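You operate a simulated robot arm through the tools that you are given. There is no shell and no other tool. Be economical: measure what you need, move in short steps, check, and stop when the job is done.

You are at the controls of a simulated robot arm. One attempt, no reset.

## Task
Take the syrup jug and leave it on the towel.

It is judged by the outcome, as a careful person would: the job done as asked, and still so three seconds after it is handed in. It fails if anything else is knocked over, pushed out of place, dropped, spilled or broken. Flat cloth is picked up by pressing the open fingertips on it (5 to 10 N) and closing them slowly along it; thin cloth reads only 2 to 8 mm in the jaws.

## Robot
A 6-joint arm with a two-finger parallel gripper, fixed in place. Base frame: the origin is at the foot of the arm, x ahead of it, y to its left, z up; the work surface is at about z = 800. Units: mm, degrees, N and s.
With the tool pointing down near the work surface it reaches from about 340 to 760 mm from the base axis. Its first joint turns from -66.0 to 66.0 degrees. Payload 2.45 kg.
Tool frame: the origin (TCP) lies between the finger pads and is the grasp point; the fingertips stand 24 mm ahead of it; z points along the fingers, y is the line along which they close. Largest opening 68 mm; finger width 17, thickness 10; the body of the gripper, 40 by 70 mm, starts 41 mm behind the TCP.
Orientation is that of the tool frame in the base frame, as a unit quaternion [x, y, z, w]. With the fingers straight down and closing along the base's y, the tool's x points along the base's -x, its y along +y and its z along -z.

## Interface
- The arm moves only by the tool jog_arm. Its argument "steps" is a list of rows, each an object (a shift or turn left out is 0, a gripper value left out holds the last) with "delta_pos": the shift along the base's x, y, z in m, a list of three; "angular": the turn, a rotation vector about the base's x, y, z in degrees, a list of three; "fingers": the finger opening in m, from 0 to 0.068. In form: [{"delta_pos": [tx, ty, tz], "angular": [rx, ry, rz], "fingers": fingers}, ...]. A call has 1 to 20 rows; each row is the pose to reach, as a shift and turn from the pose commanded when the call began. Each row takes 0.2 s and may step no farther than 50 mm and 8.6 degrees from the row before; otherwise, or with a gripper value out of range, the whole call is refused. Where a pose cannot be reached the arm comes as near as it can. A force on the tool above 40 N (or 10 N above the force at the start of the call, whichever is more), or a blocked arm, ends the call early, and 0.2 s more pass. Each finger travels about 108 mm/s and halts on what it meets, pressing with about 27 N; the grip force reading is that of the motor and also rises with nothing between the fingers. The clock runs only during rows and for 0.2 s after the last one: add rows that repeat a pose to give the fingers time. It gives the time, the measured TCP pose, the force on the tool (base axes), the opening and the grip force at its end, in the units of the frame above (readings bear some noise), and new pictures: "pictures" is both (left out), scene, wrist or none.
- Cameras (640 x 400 px; columns grow to the right, rows downward): "scene" is fixed at [175.3, 430.2, 1458.7]; the picture's right is [-0.54, -0.84, 0.00], its down [-0.65, 0.41, -0.64] and it looks along [0.54, -0.35, -0.77] (base axes); focal length 298 px, centre (320, 200). "wrist" rides on the gripper at [84, 11, -75] in the tool frame; the picture's right is [-0.13, 0.99, 0.00], its down [-0.60, -0.08, -0.79] and it looks along [-0.79, -0.10, 0.61] (tool axes); focal length 251 px, centre (320, 200). There is no depth. A picture from a camera that has moved, and an enlarged one, comes with that camera's place and axes in the base frame and with its lens. The place of the scene camera against the robot may be out by one fixed shift of up to 25 mm in any direction.
- zoom(camera, box): a new picture of the part [left, top, right, bottom] of that camera's present view, enlarged. No time passes.
- close_job(): hands the job in; it is judged then, once.

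Go step by step. Nothing tells you positions but the pictures and the camera data: compare them with the known pose of the tool, close in by small moves and look again before you grip or let go. The budget is 90 turns and 170 pictures, counting those below and the enlarged ones. Unless the task says otherwise, let go and move clear before handing in, and close with one line.

The tools are called after "Request:" as a command line: name --argument value ..., lists and objects as JSON in quotes. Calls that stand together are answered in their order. jog_arm: Moves the arm, as the interface text tells. Its arguments: {"type":"object","properties":{"steps":{"type":"array"},"pictures":{"type":"string","enum":["both","scene","wrist","none"]}},"required":["steps"]} The other tools are called the same way: zoom (camera, box) takes an enlarged picture of a part of a camera's view; close_job () hands the job in.

At the start:

```text
time: 0.0
tcp_pos: [488.6, 123.1, 1082.1]
orientation: [0.0, 1.0, 0.0, 0.0]
wrist_force: [0.2, 0.3, 0.2]
width: 67.9
grasp_force: 0.0
```

scene: 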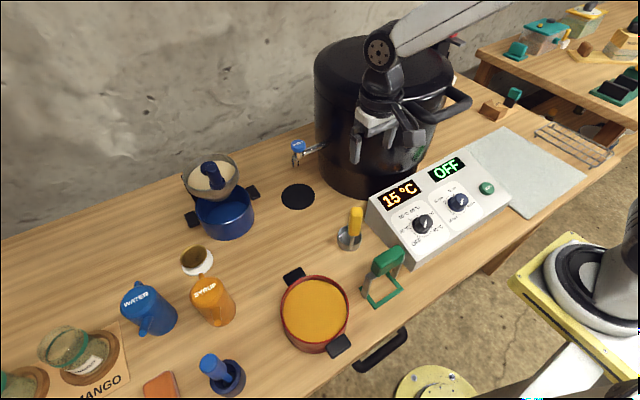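
wrist: 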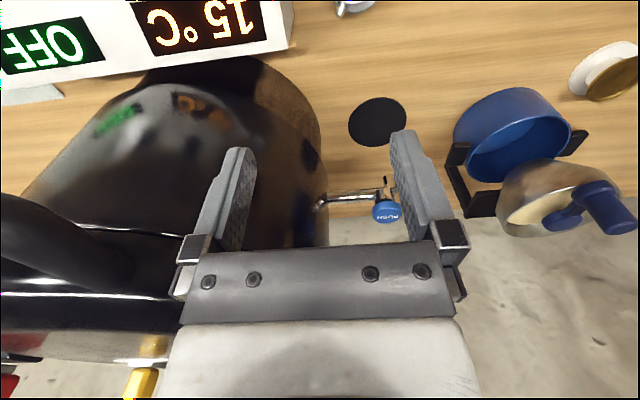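

I see the orange SYRUP jug at the lower left (about x 495, y 488) and a pale towel right of the control box (about x 393, y -473). I'll look closer at both.

Request:
zoom --camera "scene" --box '[100, 230, 300, 355]'

Request:
zoom --camera "scene" --box '[400, 60, 640, 260]'

```text
3.20 times, centred on (200, 292) of scene
camera zoom: at [175.3, 430.2, 1458.7], right [-0.54, -0.84, 0.0], down [-0.65, 0.41, -0.64], along [0.54, -0.35, -0.77], focal length 953 px, centre (704, -96)
```

zoom: 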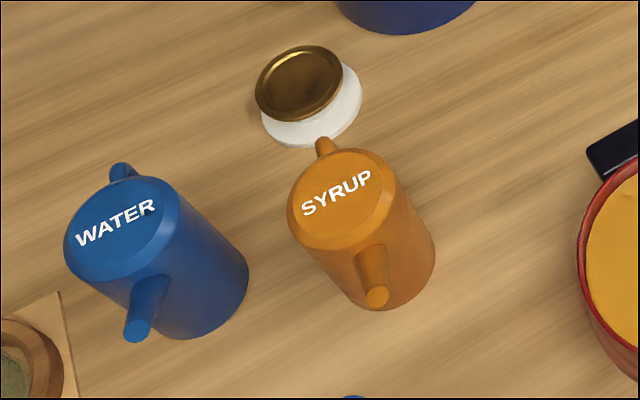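

```text
2.00 times, centred on (520, 160) of scene
camera zoom: at [175.3, 430.2, 1458.7], right [-0.54, -0.84, 0.0], down [-0.65, 0.41, -0.64], along [0.54, -0.35, -0.77], focal length 596 px, centre (-80, 280)
```

zoom: 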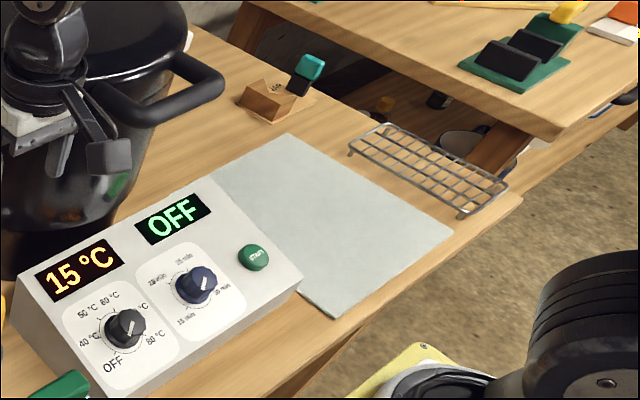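

The jug has a lid, a spout and a front stub handle. Moving the wrist camera near it, staying high.

Request:
jog_arm --steps '[{"delta_pos": [-0.013, 0.044, 0]}, {"delta_pos": [-0.026, 0.088, 0]}, {"delta_pos": [-0.039, 0.132, 0]}, {"delta_pos": [-0.052, 0.176, 0]}, {"delta_pos": [-0.065, 0.22, -0.01]}, {"delta_pos": [-0.078, 0.264, -0.03]}, {"delta_pos": [-0.091, 0.308, -0.05]}, {"delta_pos": [-0.104, 0.35, -0.07]}, {"delta_pos": [-0.104, 0.35, -0.08]}]'

```text
time: 2.0
tcp_pos: [382.0, 473.4, 1002.7]
orientation: [0.0, 1.0, 0.0, 0.0]
wrist_force: [-0.7, 1.2, -0.4]
width: 68.0
grasp_force: 0.1
camera wrist: at [298.1, 484.9, 1078.6], right [0.13, 0.99, 0.0], down [0.6, -0.08, 0.79], along [0.79, -0.1, -0.61], focal length 251 px, centre (320, 200)
```

scene: 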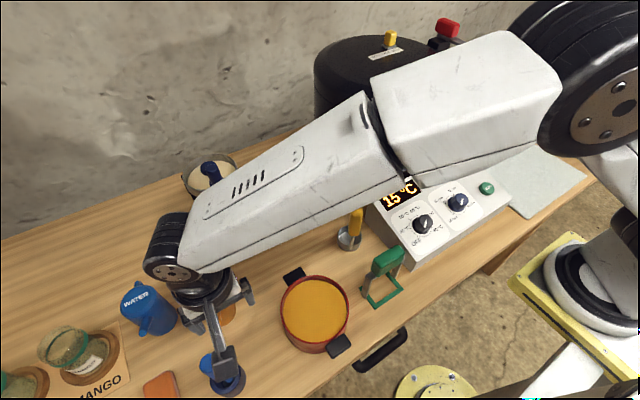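
wrist: 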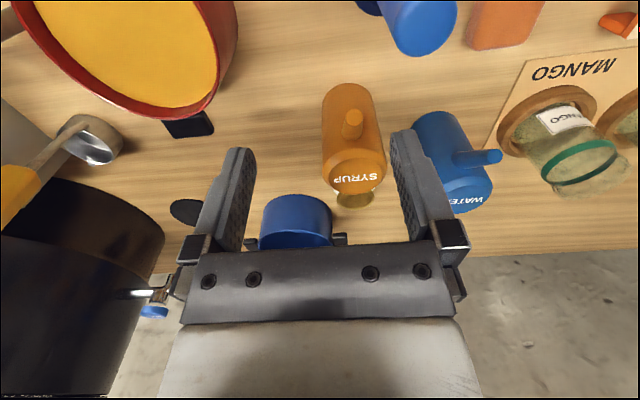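

The wrist camera sees the jug clearly (upside down). I'll enlarge it to measure the body and handle.

Request:
zoom --camera "wrist" --box '[260, 60, 500, 220]'

```text
2.50 times, centred on (380, 140) of wrist
camera zoom: at [298.1, 484.9, 1078.6], right [0.13, 0.99, 0.0], down [0.6, -0.08, 0.79], along [0.79, -0.1, -0.61], focal length 629 px, centre (170, 350)
```

zoom: 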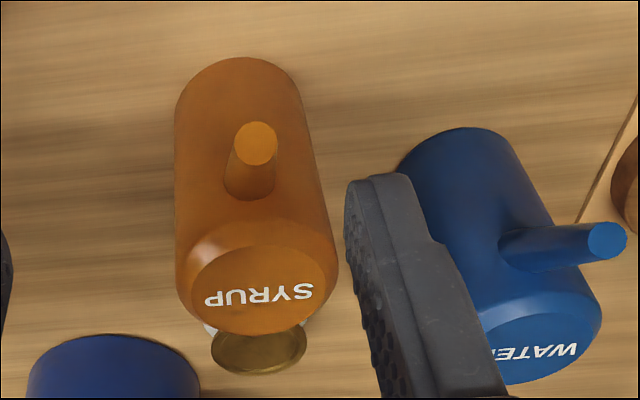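

I take the jug as a ~62 mm wide cylinder, lid top near z 911, axis near (479, 497), handle pointing to -x and water jug ~70 mm away. A top-down body grip along y fits; I'll move above it and re-measure.

Request:
jog_arm --steps '[{"delta_pos": [0.04, 0.008, 0]}, {"delta_pos": [0.08, 0.02, 0]}, {"delta_pos": [0.097, 0.024, 0]}, {"delta_pos": [0.097, 0.024, 0]}]'

Request:
zoom --camera "wrist" --box '[200, 0, 440, 150]'

```text
time: 3.0
tcp_pos: [480.7, 496.3, 1002.4]
orientation: [0.001, 1.0, 0.0, 0.0]
wrist_force: [-0.1, 0.1, 0.1]
width: 67.9
grasp_force: 0.0
camera wrist: at [396.4, 507.9, 1078.6], right [0.13, 0.99, 0.0], down [0.6, -0.08, 0.79], along [0.79, -0.1, -0.61], focal length 251 px, centre (320, 200)
```

scene: 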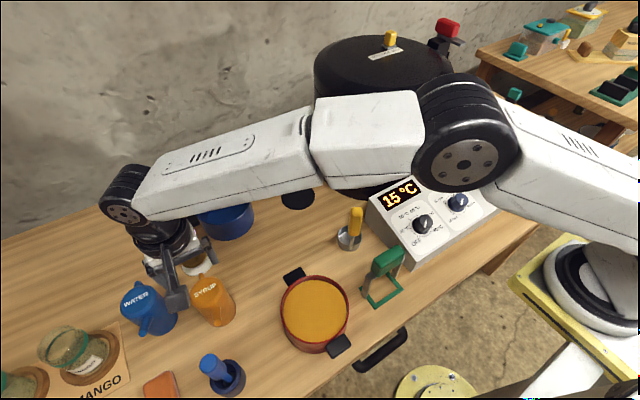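
wrist: 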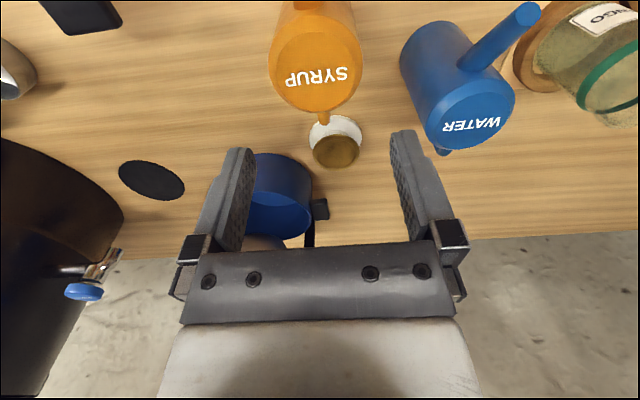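

```text
2.67 times, centred on (320, 75) of wrist
camera zoom: at [396.4, 507.9, 1078.6], right [0.13, 0.99, 0.0], down [0.6, -0.08, 0.79], along [0.79, -0.1, -0.61], focal length 670 px, centre (320, 533)
```

zoom: 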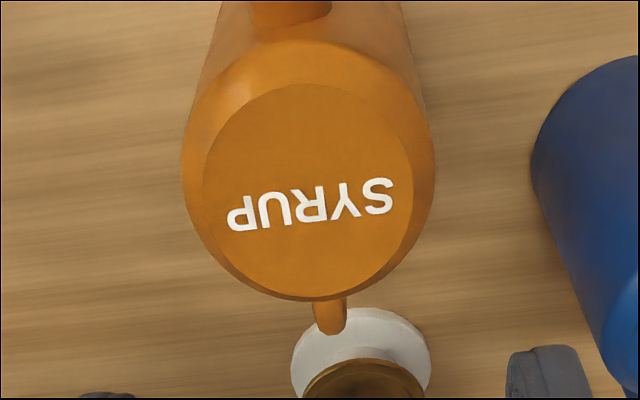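

Triangulation puts the lid top near z 914 and the axis at about (475, 495), with about 62–63 mm width. I'll go down until the tips sit just above the lid and check the alignment.

Request:
jog_arm --steps '[{"delta_pos": [-0.005, -0.0015, -0.025]}, {"delta_pos": [-0.005, -0.0015, -0.05]}, {"delta_pos": [-0.005, -0.0015, -0.05]}]' --pictures "scene"

Request:
zoom --camera "wrist" --box '[180, 0, 460, 175]'

```text
time: 3.8
tcp_pos: [476.1, 495.4, 951.9]
orientation: [0.0, 1.0, 0.0, 0.0]
wrist_force: [0.7, -0.3, 0.5]
width: 67.9
grasp_force: 0.0
```

scene: 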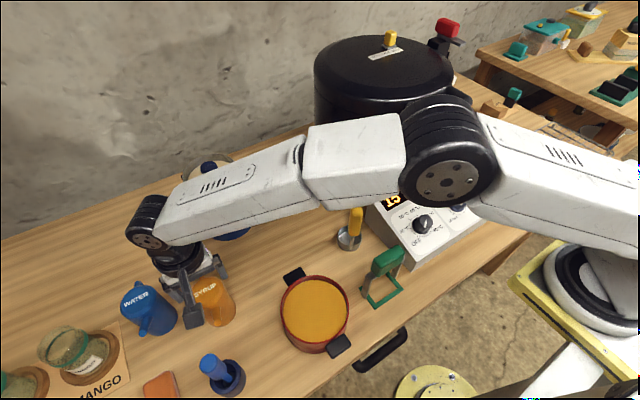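

```text
2.29 times, centred on (320, 88) of wrist
camera zoom: at [391.2, 506.1, 1028.2], right [0.13, 0.99, 0.0], down [0.6, -0.08, 0.79], along [0.79, -0.1, -0.61], focal length 575 px, centre (320, 457)
```

zoom: 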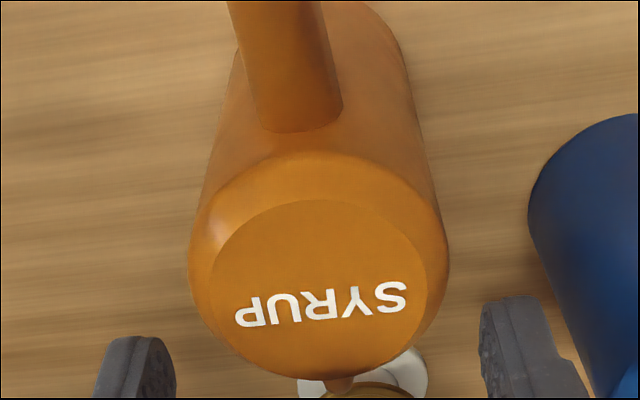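

Alignment is within about 1 mm; a slight trim in x and y, then I'll go down around the body.

Request:
jog_arm --steps '[{"delta_pos": [-0.0015, -0.0007, 0]}, {"delta_pos": [-0.0015, -0.0007, -0.015]}, {"delta_pos": [-0.0015, -0.0007, -0.028]}, {"delta_pos": [-0.0015, -0.0007, -0.038]}, {"delta_pos": [-0.0015, -0.0007, -0.046]}, {"delta_pos": [-0.0015, -0.0007, -0.046]}]'

```text
time: 5.2
tcp_pos: [474.9, 493.9, 906.1]
orientation: [-0.001, 1.0, 0.0, 0.001]
wrist_force: [0.0, 0.1, 0.4]
width: 68.1
grasp_force: 0.0
camera wrist: at [389.3, 505.4, 982.6], right [0.13, 0.99, 0.0], down [0.6, -0.08, 0.79], along [0.79, -0.1, -0.61], focal length 251 px, centre (320, 200)
```

scene: 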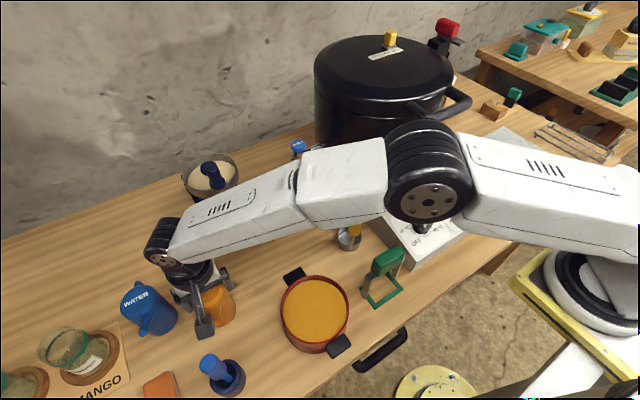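
wrist: 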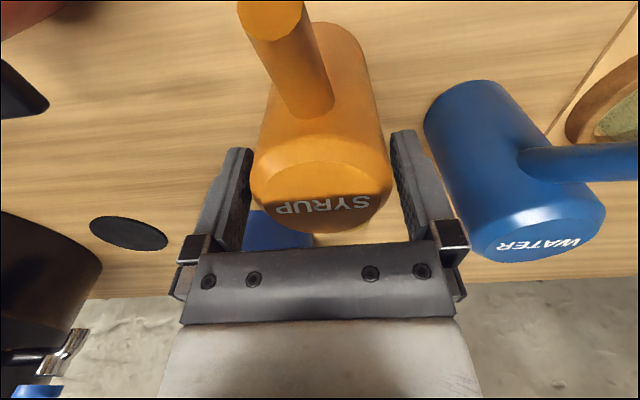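

The fingers straddle the jug evenly with no contact. Going down the last bit and closing.

Request:
jog_arm --steps '[{"delta_pos": [0, 0.0005, -0.008]}, {"delta_pos": [0, 0.0005, -0.016]}, {"delta_pos": [0, 0.0005, -0.022]}, {"delta_pos": [0, 0.0005, -0.022]}, {"delta_pos": [0, 0.0005, -0.022], "fingers": 0.063}, {"delta_pos": [0, 0.0005, -0.022], "fingers": 0.059}, {"delta_pos": [0, 0.0005, -0.022], "fingers": 0.055}, {"delta_pos": [0, 0.0005, -0.022], "fingers": 0.05}, {"delta_pos": [0, 0.0005, -0.022], "fingers": 0.05}]'

```text
time: 7.2
tcp_pos: [473.9, 494.3, 883.7]
orientation: [0.0, 1.0, 0.0, -0.001]
wrist_force: [1.1, -2.0, 0.3]
width: 61.1
grasp_force: 27.2
camera wrist: at [389.5, 506.1, 961.1], right [0.13, 0.99, 0.0], down [0.6, -0.08, 0.79], along [0.79, -0.1, -0.61], focal length 251 px, centre (320, 200)
```

scene: 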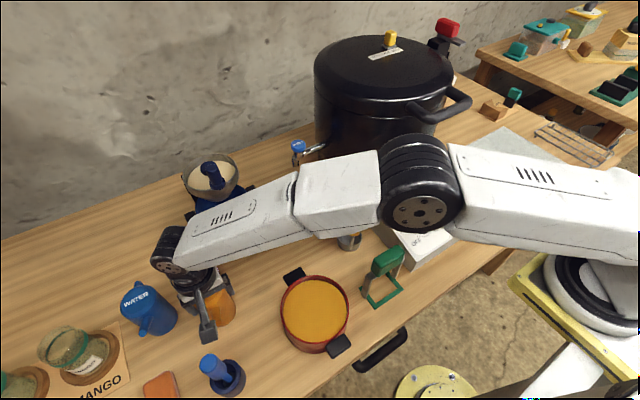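
wrist: 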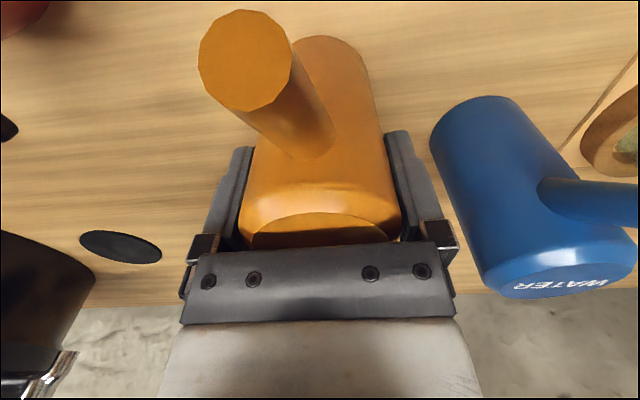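

The jug is gripped at 61 mm with about 27 N. Next, a gentle lift of 100 mm, with a check for slip.

Request:
jog_arm --steps '[{"delta_pos": [0, 0, 0.005]}, {"delta_pos": [0, 0, 0.012]}, {"delta_pos": [0, 0, 0.025]}, {"delta_pos": [0, 0, 0.045]}, {"delta_pos": [0, 0, 0.07]}, {"delta_pos": [0, 0, 0.1]}, {"delta_pos": [0, 0, 0.1]}]'

```text
time: 8.8
tcp_pos: [474.6, 495.1, 985.3]
orientation: [0.001, 1.0, 0.0, -0.001]
wrist_force: [0.9, 0.7, -3.5]
width: 61.2
grasp_force: 27.2
camera wrist: at [389.4, 506.7, 1061.2], right [0.13, 0.99, 0.0], down [0.6, -0.08, 0.79], along [0.79, -0.1, -0.61], focal length 251 px, centre (320, 200)
```

scene: 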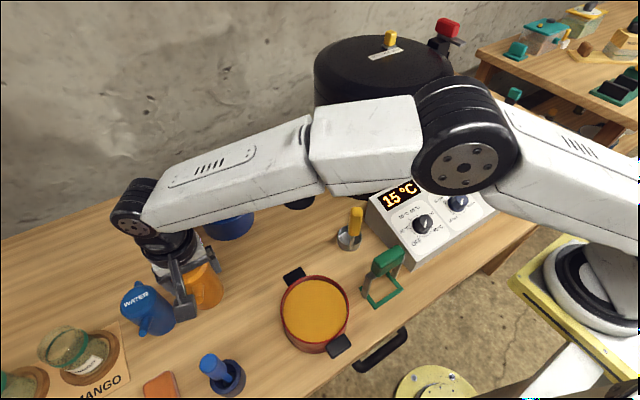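
wrist: 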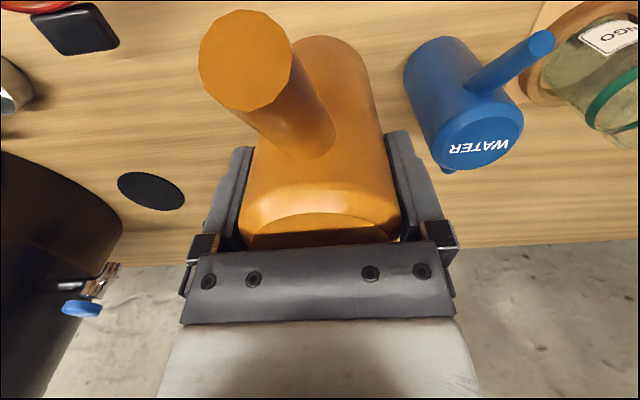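

The jug is held firmly (about 0.35 kg). I'll raise it more and swing on an inner arc (x ≈ 400) clear of the kettle; the towel spans roughly x 206–490, y -400 to -720.

Request:
jog_arm --steps '[{"delta_pos": [0, 0, 0.03]}, {"delta_pos": [-0.005, -0.01, 0.06]}, {"delta_pos": [-0.015, -0.035, 0.075]}, {"delta_pos": [-0.025, -0.07, 0.075]}, {"delta_pos": [-0.035, -0.11, 0.075]}, {"delta_pos": [-0.045, -0.15, 0.075]}, {"delta_pos": [-0.055, -0.19, 0.075]}, {"delta_pos": [-0.065, -0.23, 0.075]}, {"delta_pos": [-0.07, -0.27, 0.075]}, {"delta_pos": [-0.075, -0.31, 0.075]}, {"delta_pos": [-0.075, -0.35, 0.075]}, {"delta_pos": [-0.075, -0.39, 0.075]}, {"delta_pos": [-0.075, -0.43, 0.075]}, {"delta_pos": [-0.075, -0.46, 0.075]}, {"delta_pos": [-0.075, -0.48, 0.075]}, {"delta_pos": [-0.075, -0.48, 0.075]}]'

```text
time: 12.2
tcp_pos: [398.4, 14.9, 1059.8]
orientation: [0.0, 1.0, 0.0, 0.0]
wrist_force: [0.3, -0.2, -3.6]
width: 61.3
grasp_force: 26.8
camera wrist: at [314.4, 26.2, 1135.9], right [0.13, 0.99, 0.0], down [0.6, -0.08, 0.79], along [0.79, -0.1, -0.61], focal length 251 px, centre (320, 200)
```

scene: 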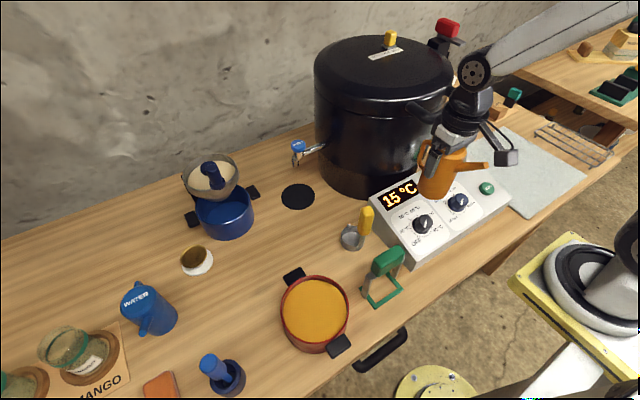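
wrist: 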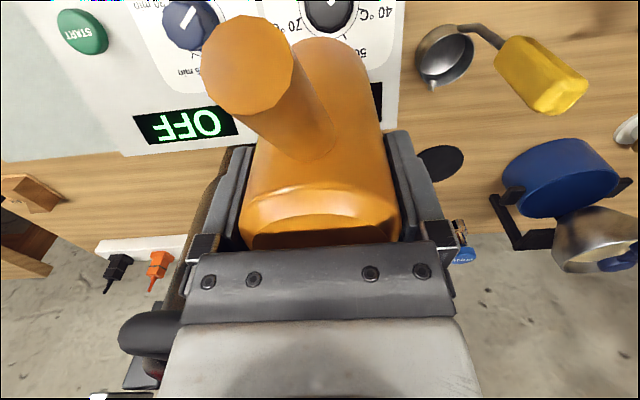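

The jug is over the control box with plenty of height, and the kettle is well beyond. Continuing to above the towel, toward (370, -530).

Request:
jog_arm --steps '[{"delta_pos": [-0.01, -0.03, 0]}, {"delta_pos": [-0.02, -0.07, 0]}, {"delta_pos": [-0.025, -0.11, 0]}, {"delta_pos": [-0.025, -0.15, 0]}, {"delta_pos": [-0.025, -0.19, 0]}, {"delta_pos": [-0.025, -0.23, 0]}, {"delta_pos": [-0.025, -0.27, 0]}, {"delta_pos": [-0.025, -0.31, 0]}, {"delta_pos": [-0.025, -0.35, 0]}, {"delta_pos": [-0.025, -0.39, 0]}, {"delta_pos": [-0.025, -0.43, 0]}, {"delta_pos": [-0.025, -0.47, 0]}, {"delta_pos": [-0.027, -0.51, 0]}, {"delta_pos": [-0.028, -0.535, 0]}, {"delta_pos": [-0.028, -0.545, 0]}, {"delta_pos": [-0.028, -0.545, 0]}]'

```text
time: 15.6
tcp_pos: [371.2, -528.9, 1059.7]
orientation: [0.001, 1.0, 0.0, 0.0]
wrist_force: [1.1, -0.3, -3.5]
width: 61.6
grasp_force: 27.1
camera wrist: at [286.8, -517.3, 1135.7], right [0.13, 0.99, 0.0], down [0.61, -0.08, 0.79], along [0.79, -0.1, -0.61], focal length 251 px, centre (320, 200)
```

scene: 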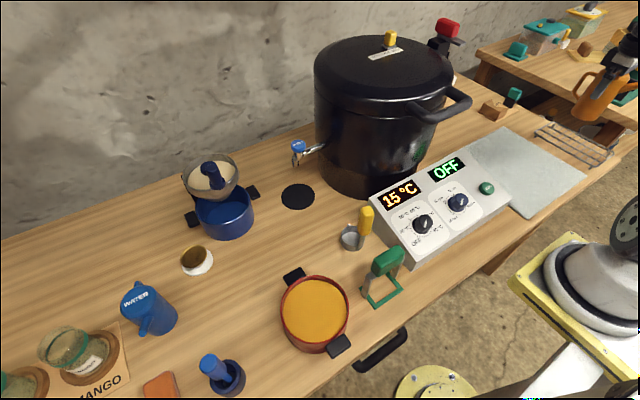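
wrist: 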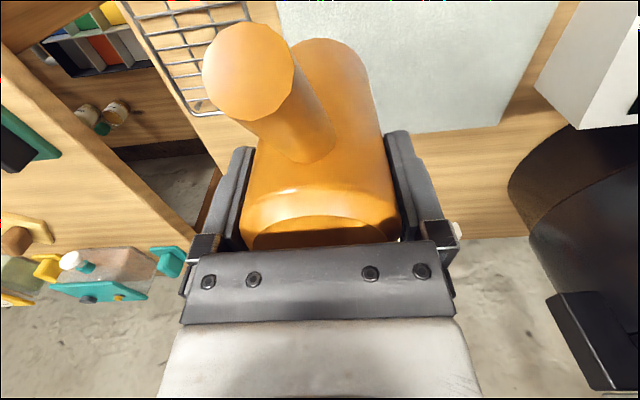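

Correcting my zoom scaling and using the wrist view, the towel really spans about x 275–563, y -270 to -575, with the box at its right. I'll shift to about (430, -470), lower partway, and look.

Request:
jog_arm --steps '[{"delta_pos": [0.02, 0.02, 0]}, {"delta_pos": [0.04, 0.04, 0]}, {"delta_pos": [0.058, 0.058, 0]}, {"delta_pos": [0.058, 0.058, -0.03]}, {"delta_pos": [0.058, 0.058, -0.06]}, {"delta_pos": [0.058, 0.058, -0.09]}, {"delta_pos": [0.058, 0.058, -0.11]}, {"delta_pos": [0.058, 0.058, -0.11]}]'

```text
time: 17.4
tcp_pos: [429.3, -471.2, 949.3]
orientation: [0.0, 1.0, -0.001, 0.0]
wrist_force: [0.0, 0.5, -3.9]
width: 61.4
grasp_force: 26.9
camera wrist: at [344.3, -460.6, 1025.8], right [0.13, 0.99, 0.0], down [0.6, -0.08, 0.79], along [0.79, -0.1, -0.61], focal length 251 px, centre (320, 200)
```

scene: 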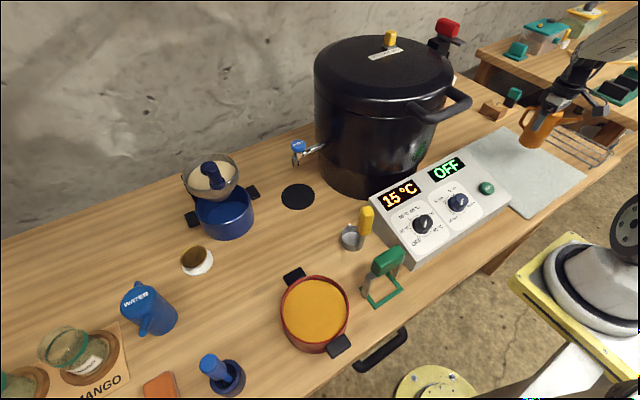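
wrist: 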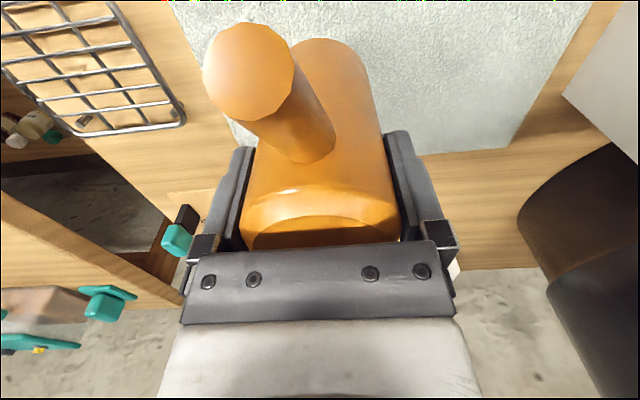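

The jug hangs over the towel with good margins. Lowering to just above, then in fine steps watching the force.

Request:
jog_arm --steps '[{"delta_pos": [0, 0, -0.02]}, {"delta_pos": [0, 0, -0.038]}, {"delta_pos": [0, 0, -0.05]}, {"delta_pos": [0, 0, -0.056]}, {"delta_pos": [0, 0, -0.059]}, {"delta_pos": [0, 0, -0.059]}]'

Request:
zoom --camera "scene" --box '[440, 80, 640, 205]'

```text
time: 18.8
tcp_pos: [429.4, -472.5, 890.9]
orientation: [0.0, 1.0, 0.0, 0.0]
wrist_force: [0.1, -0.5, -3.2]
width: 61.3
grasp_force: 26.7
camera wrist: at [344.5, -461.2, 967.1], right [0.13, 0.99, 0.0], down [0.6, -0.08, 0.79], along [0.79, -0.1, -0.61], focal length 251 px, centre (320, 200)
```

scene: 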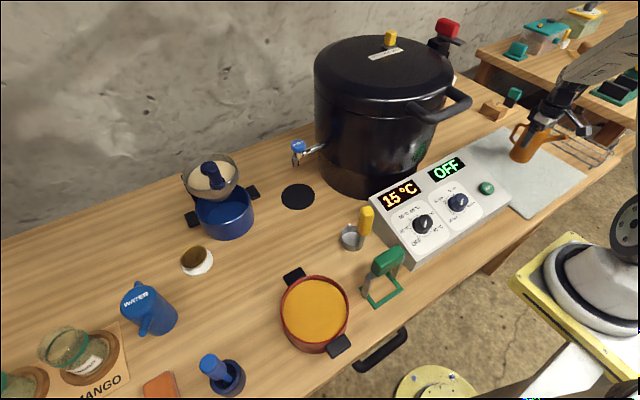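
wrist: 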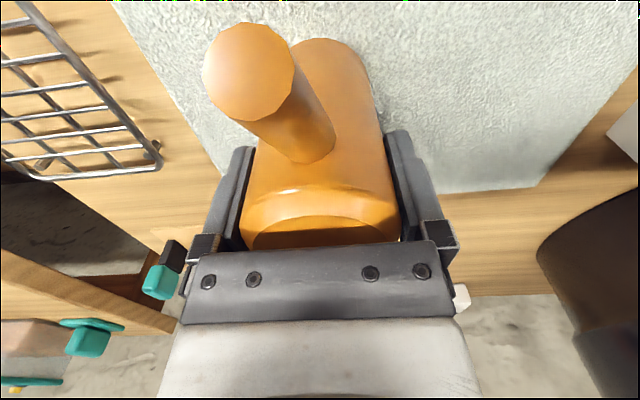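

```text
3.20 times, centred on (540, 142) of scene
camera zoom: at [175.3, 430.1, 1458.7], right [-0.54, -0.84, 0.0], down [-0.65, 0.41, -0.64], along [0.54, -0.35, -0.77], focal length 953 px, centre (-384, 384)
```

zoom: 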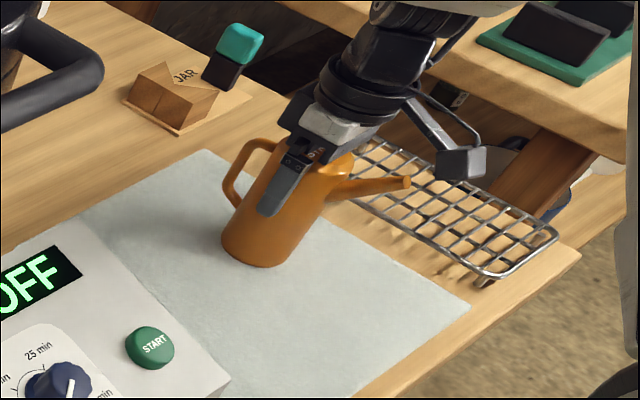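

The jug is just above the towel, inside its edges. Lowering by 1 mm steps till the weight comes off.

Request:
jog_arm --steps '[{"delta_pos": [0, 0, -0.001]}, {"delta_pos": [0, 0, -0.002]}, {"delta_pos": [0, 0, -0.003]}, {"delta_pos": [0, 0, -0.004]}, {"delta_pos": [0, 0, -0.004]}]' --pictures "none"

```text
time: 20.0
tcp_pos: [430.7, -471.6, 887.4]
orientation: [0.0, 1.0, -0.002, 0.002]
wrist_force: [0.4, 3.9, 21.2]
width: 62.0
grasp_force: 27.0
```

It has touched down (21 N upward). I'll back off 1 mm to unload and see.

Request:
jog_arm --steps '[{"delta_pos": [0, 0, 0.0008]}, {"delta_pos": [0, 0, 0.0008]}]' --pictures "none"

```text
time: 20.6
tcp_pos: [430.4, -472.5, 889.0]
orientation: [0.0, 1.0, -0.002, 0.002]
wrist_force: [5.2, -1.8, 13.5]
width: 61.1
grasp_force: 26.8
```

Request:
jog_arm --steps '[{"delta_pos": [0, 0, 0.0009]}, {"delta_pos": [0, 0, 0.0009]}]' --pictures "none"

```text
time: 21.2
tcp_pos: [428.9, -472.0, 889.2]
orientation: [0.0, 1.0, 0.001, -0.001]
wrist_force: [3.3, -3.7, 6.1]
width: 61.5
grasp_force: 26.7
```

The load is now light (about 6 N), so the jug rests on the towel. I'll open slowly and stay put.

Request:
jog_arm --steps '[{"fingers": 0.0625}, {"fingers": 0.064}, {"fingers": 0.066}, {"fingers": 0.068}, {"fingers": 0.068}]'

```text
time: 22.4
tcp_pos: [429.6, -471.5, 888.4]
orientation: [0.0, 1.0, 0.0, 0.0]
wrist_force: [0.4, -0.3, 0.9]
width: 68.1
grasp_force: 0.1
camera wrist: at [344.3, -461.0, 964.8], right [0.13, 0.99, 0.0], down [0.6, -0.08, 0.79], along [0.79, -0.1, -0.61], focal length 251 px, centre (320, 200)
```

scene: 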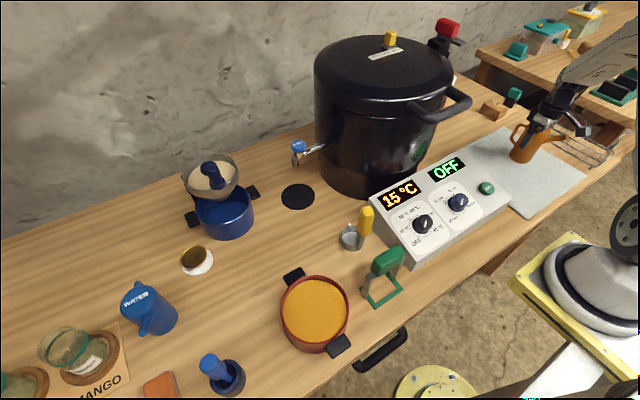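
wrist: 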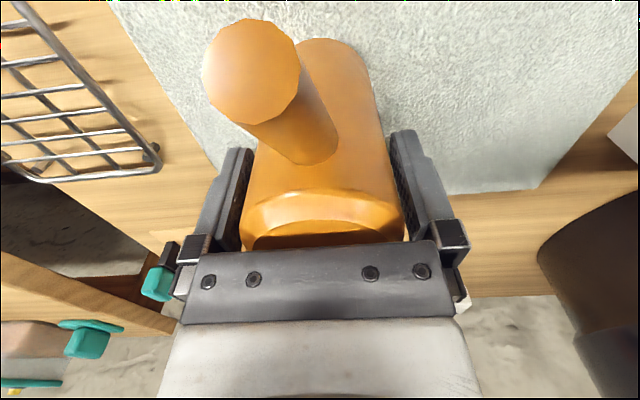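

Released, with force near zero and the jug standing between the fingers. Raising straight up, slowly at first.

Request:
jog_arm --steps '[{"delta_pos": [0, 0.0, 0.006]}, {"delta_pos": [0, 0, 0.014]}, {"delta_pos": [0, 0, 0.026]}, {"delta_pos": [0, 0, 0.042]}, {"delta_pos": [0, 0, 0.065]}, {"delta_pos": [0, 0, 0.1]}, {"delta_pos": [0, 0, 0.14]}, {"delta_pos": [0, 0, 0.15]}]'

Request:
zoom --camera "scene" --box '[440, 80, 640, 205]'

```text
time: 24.2
tcp_pos: [428.4, -470.8, 1038.2]
orientation: [0.001, 1.0, 0.0, 0.0]
wrist_force: [1.2, -0.8, 0.1]
width: 68.0
grasp_force: 0.0
camera wrist: at [344.2, -461.0, 1114.9], right [0.13, 0.99, 0.0], down [0.6, -0.08, 0.79], along [0.79, -0.1, -0.61], focal length 251 px, centre (320, 200)
```

scene: 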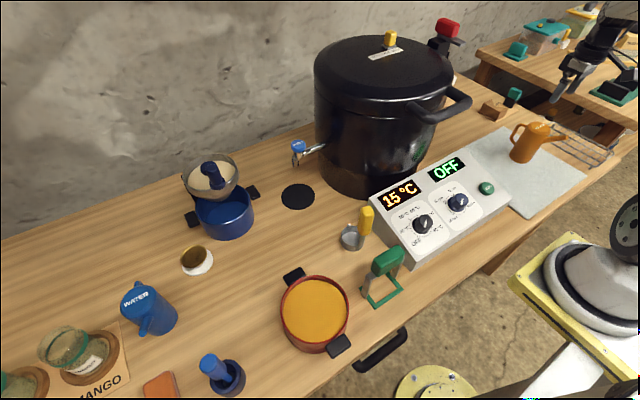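
wrist: 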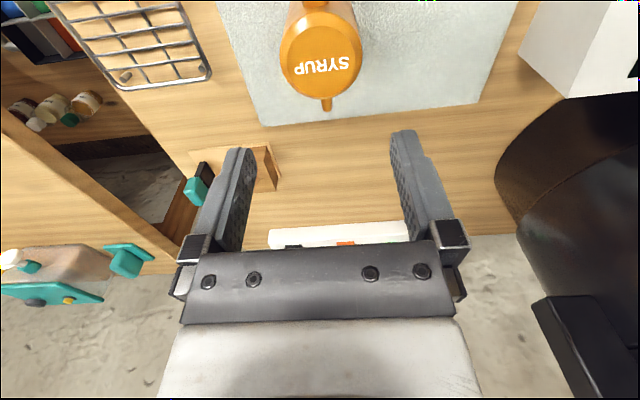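

```text
3.20 times, centred on (540, 142) of scene
camera zoom: at [175.3, 430.2, 1458.7], right [-0.54, -0.84, 0.0], down [-0.65, 0.41, -0.64], along [0.54, -0.35, -0.77], focal length 953 px, centre (-384, 384)
```

zoom: 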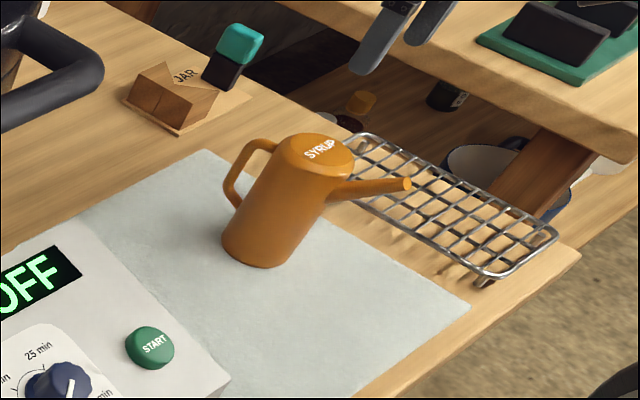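

The jug stands upright, fully on the towel, nothing else was disturbed, and the gripper is clear. I'm handing it in.

Request:
close_job

```text
The job is handed in.
```

The syrup jug is standing upright on the towel, and the arm has let go and moved clear.
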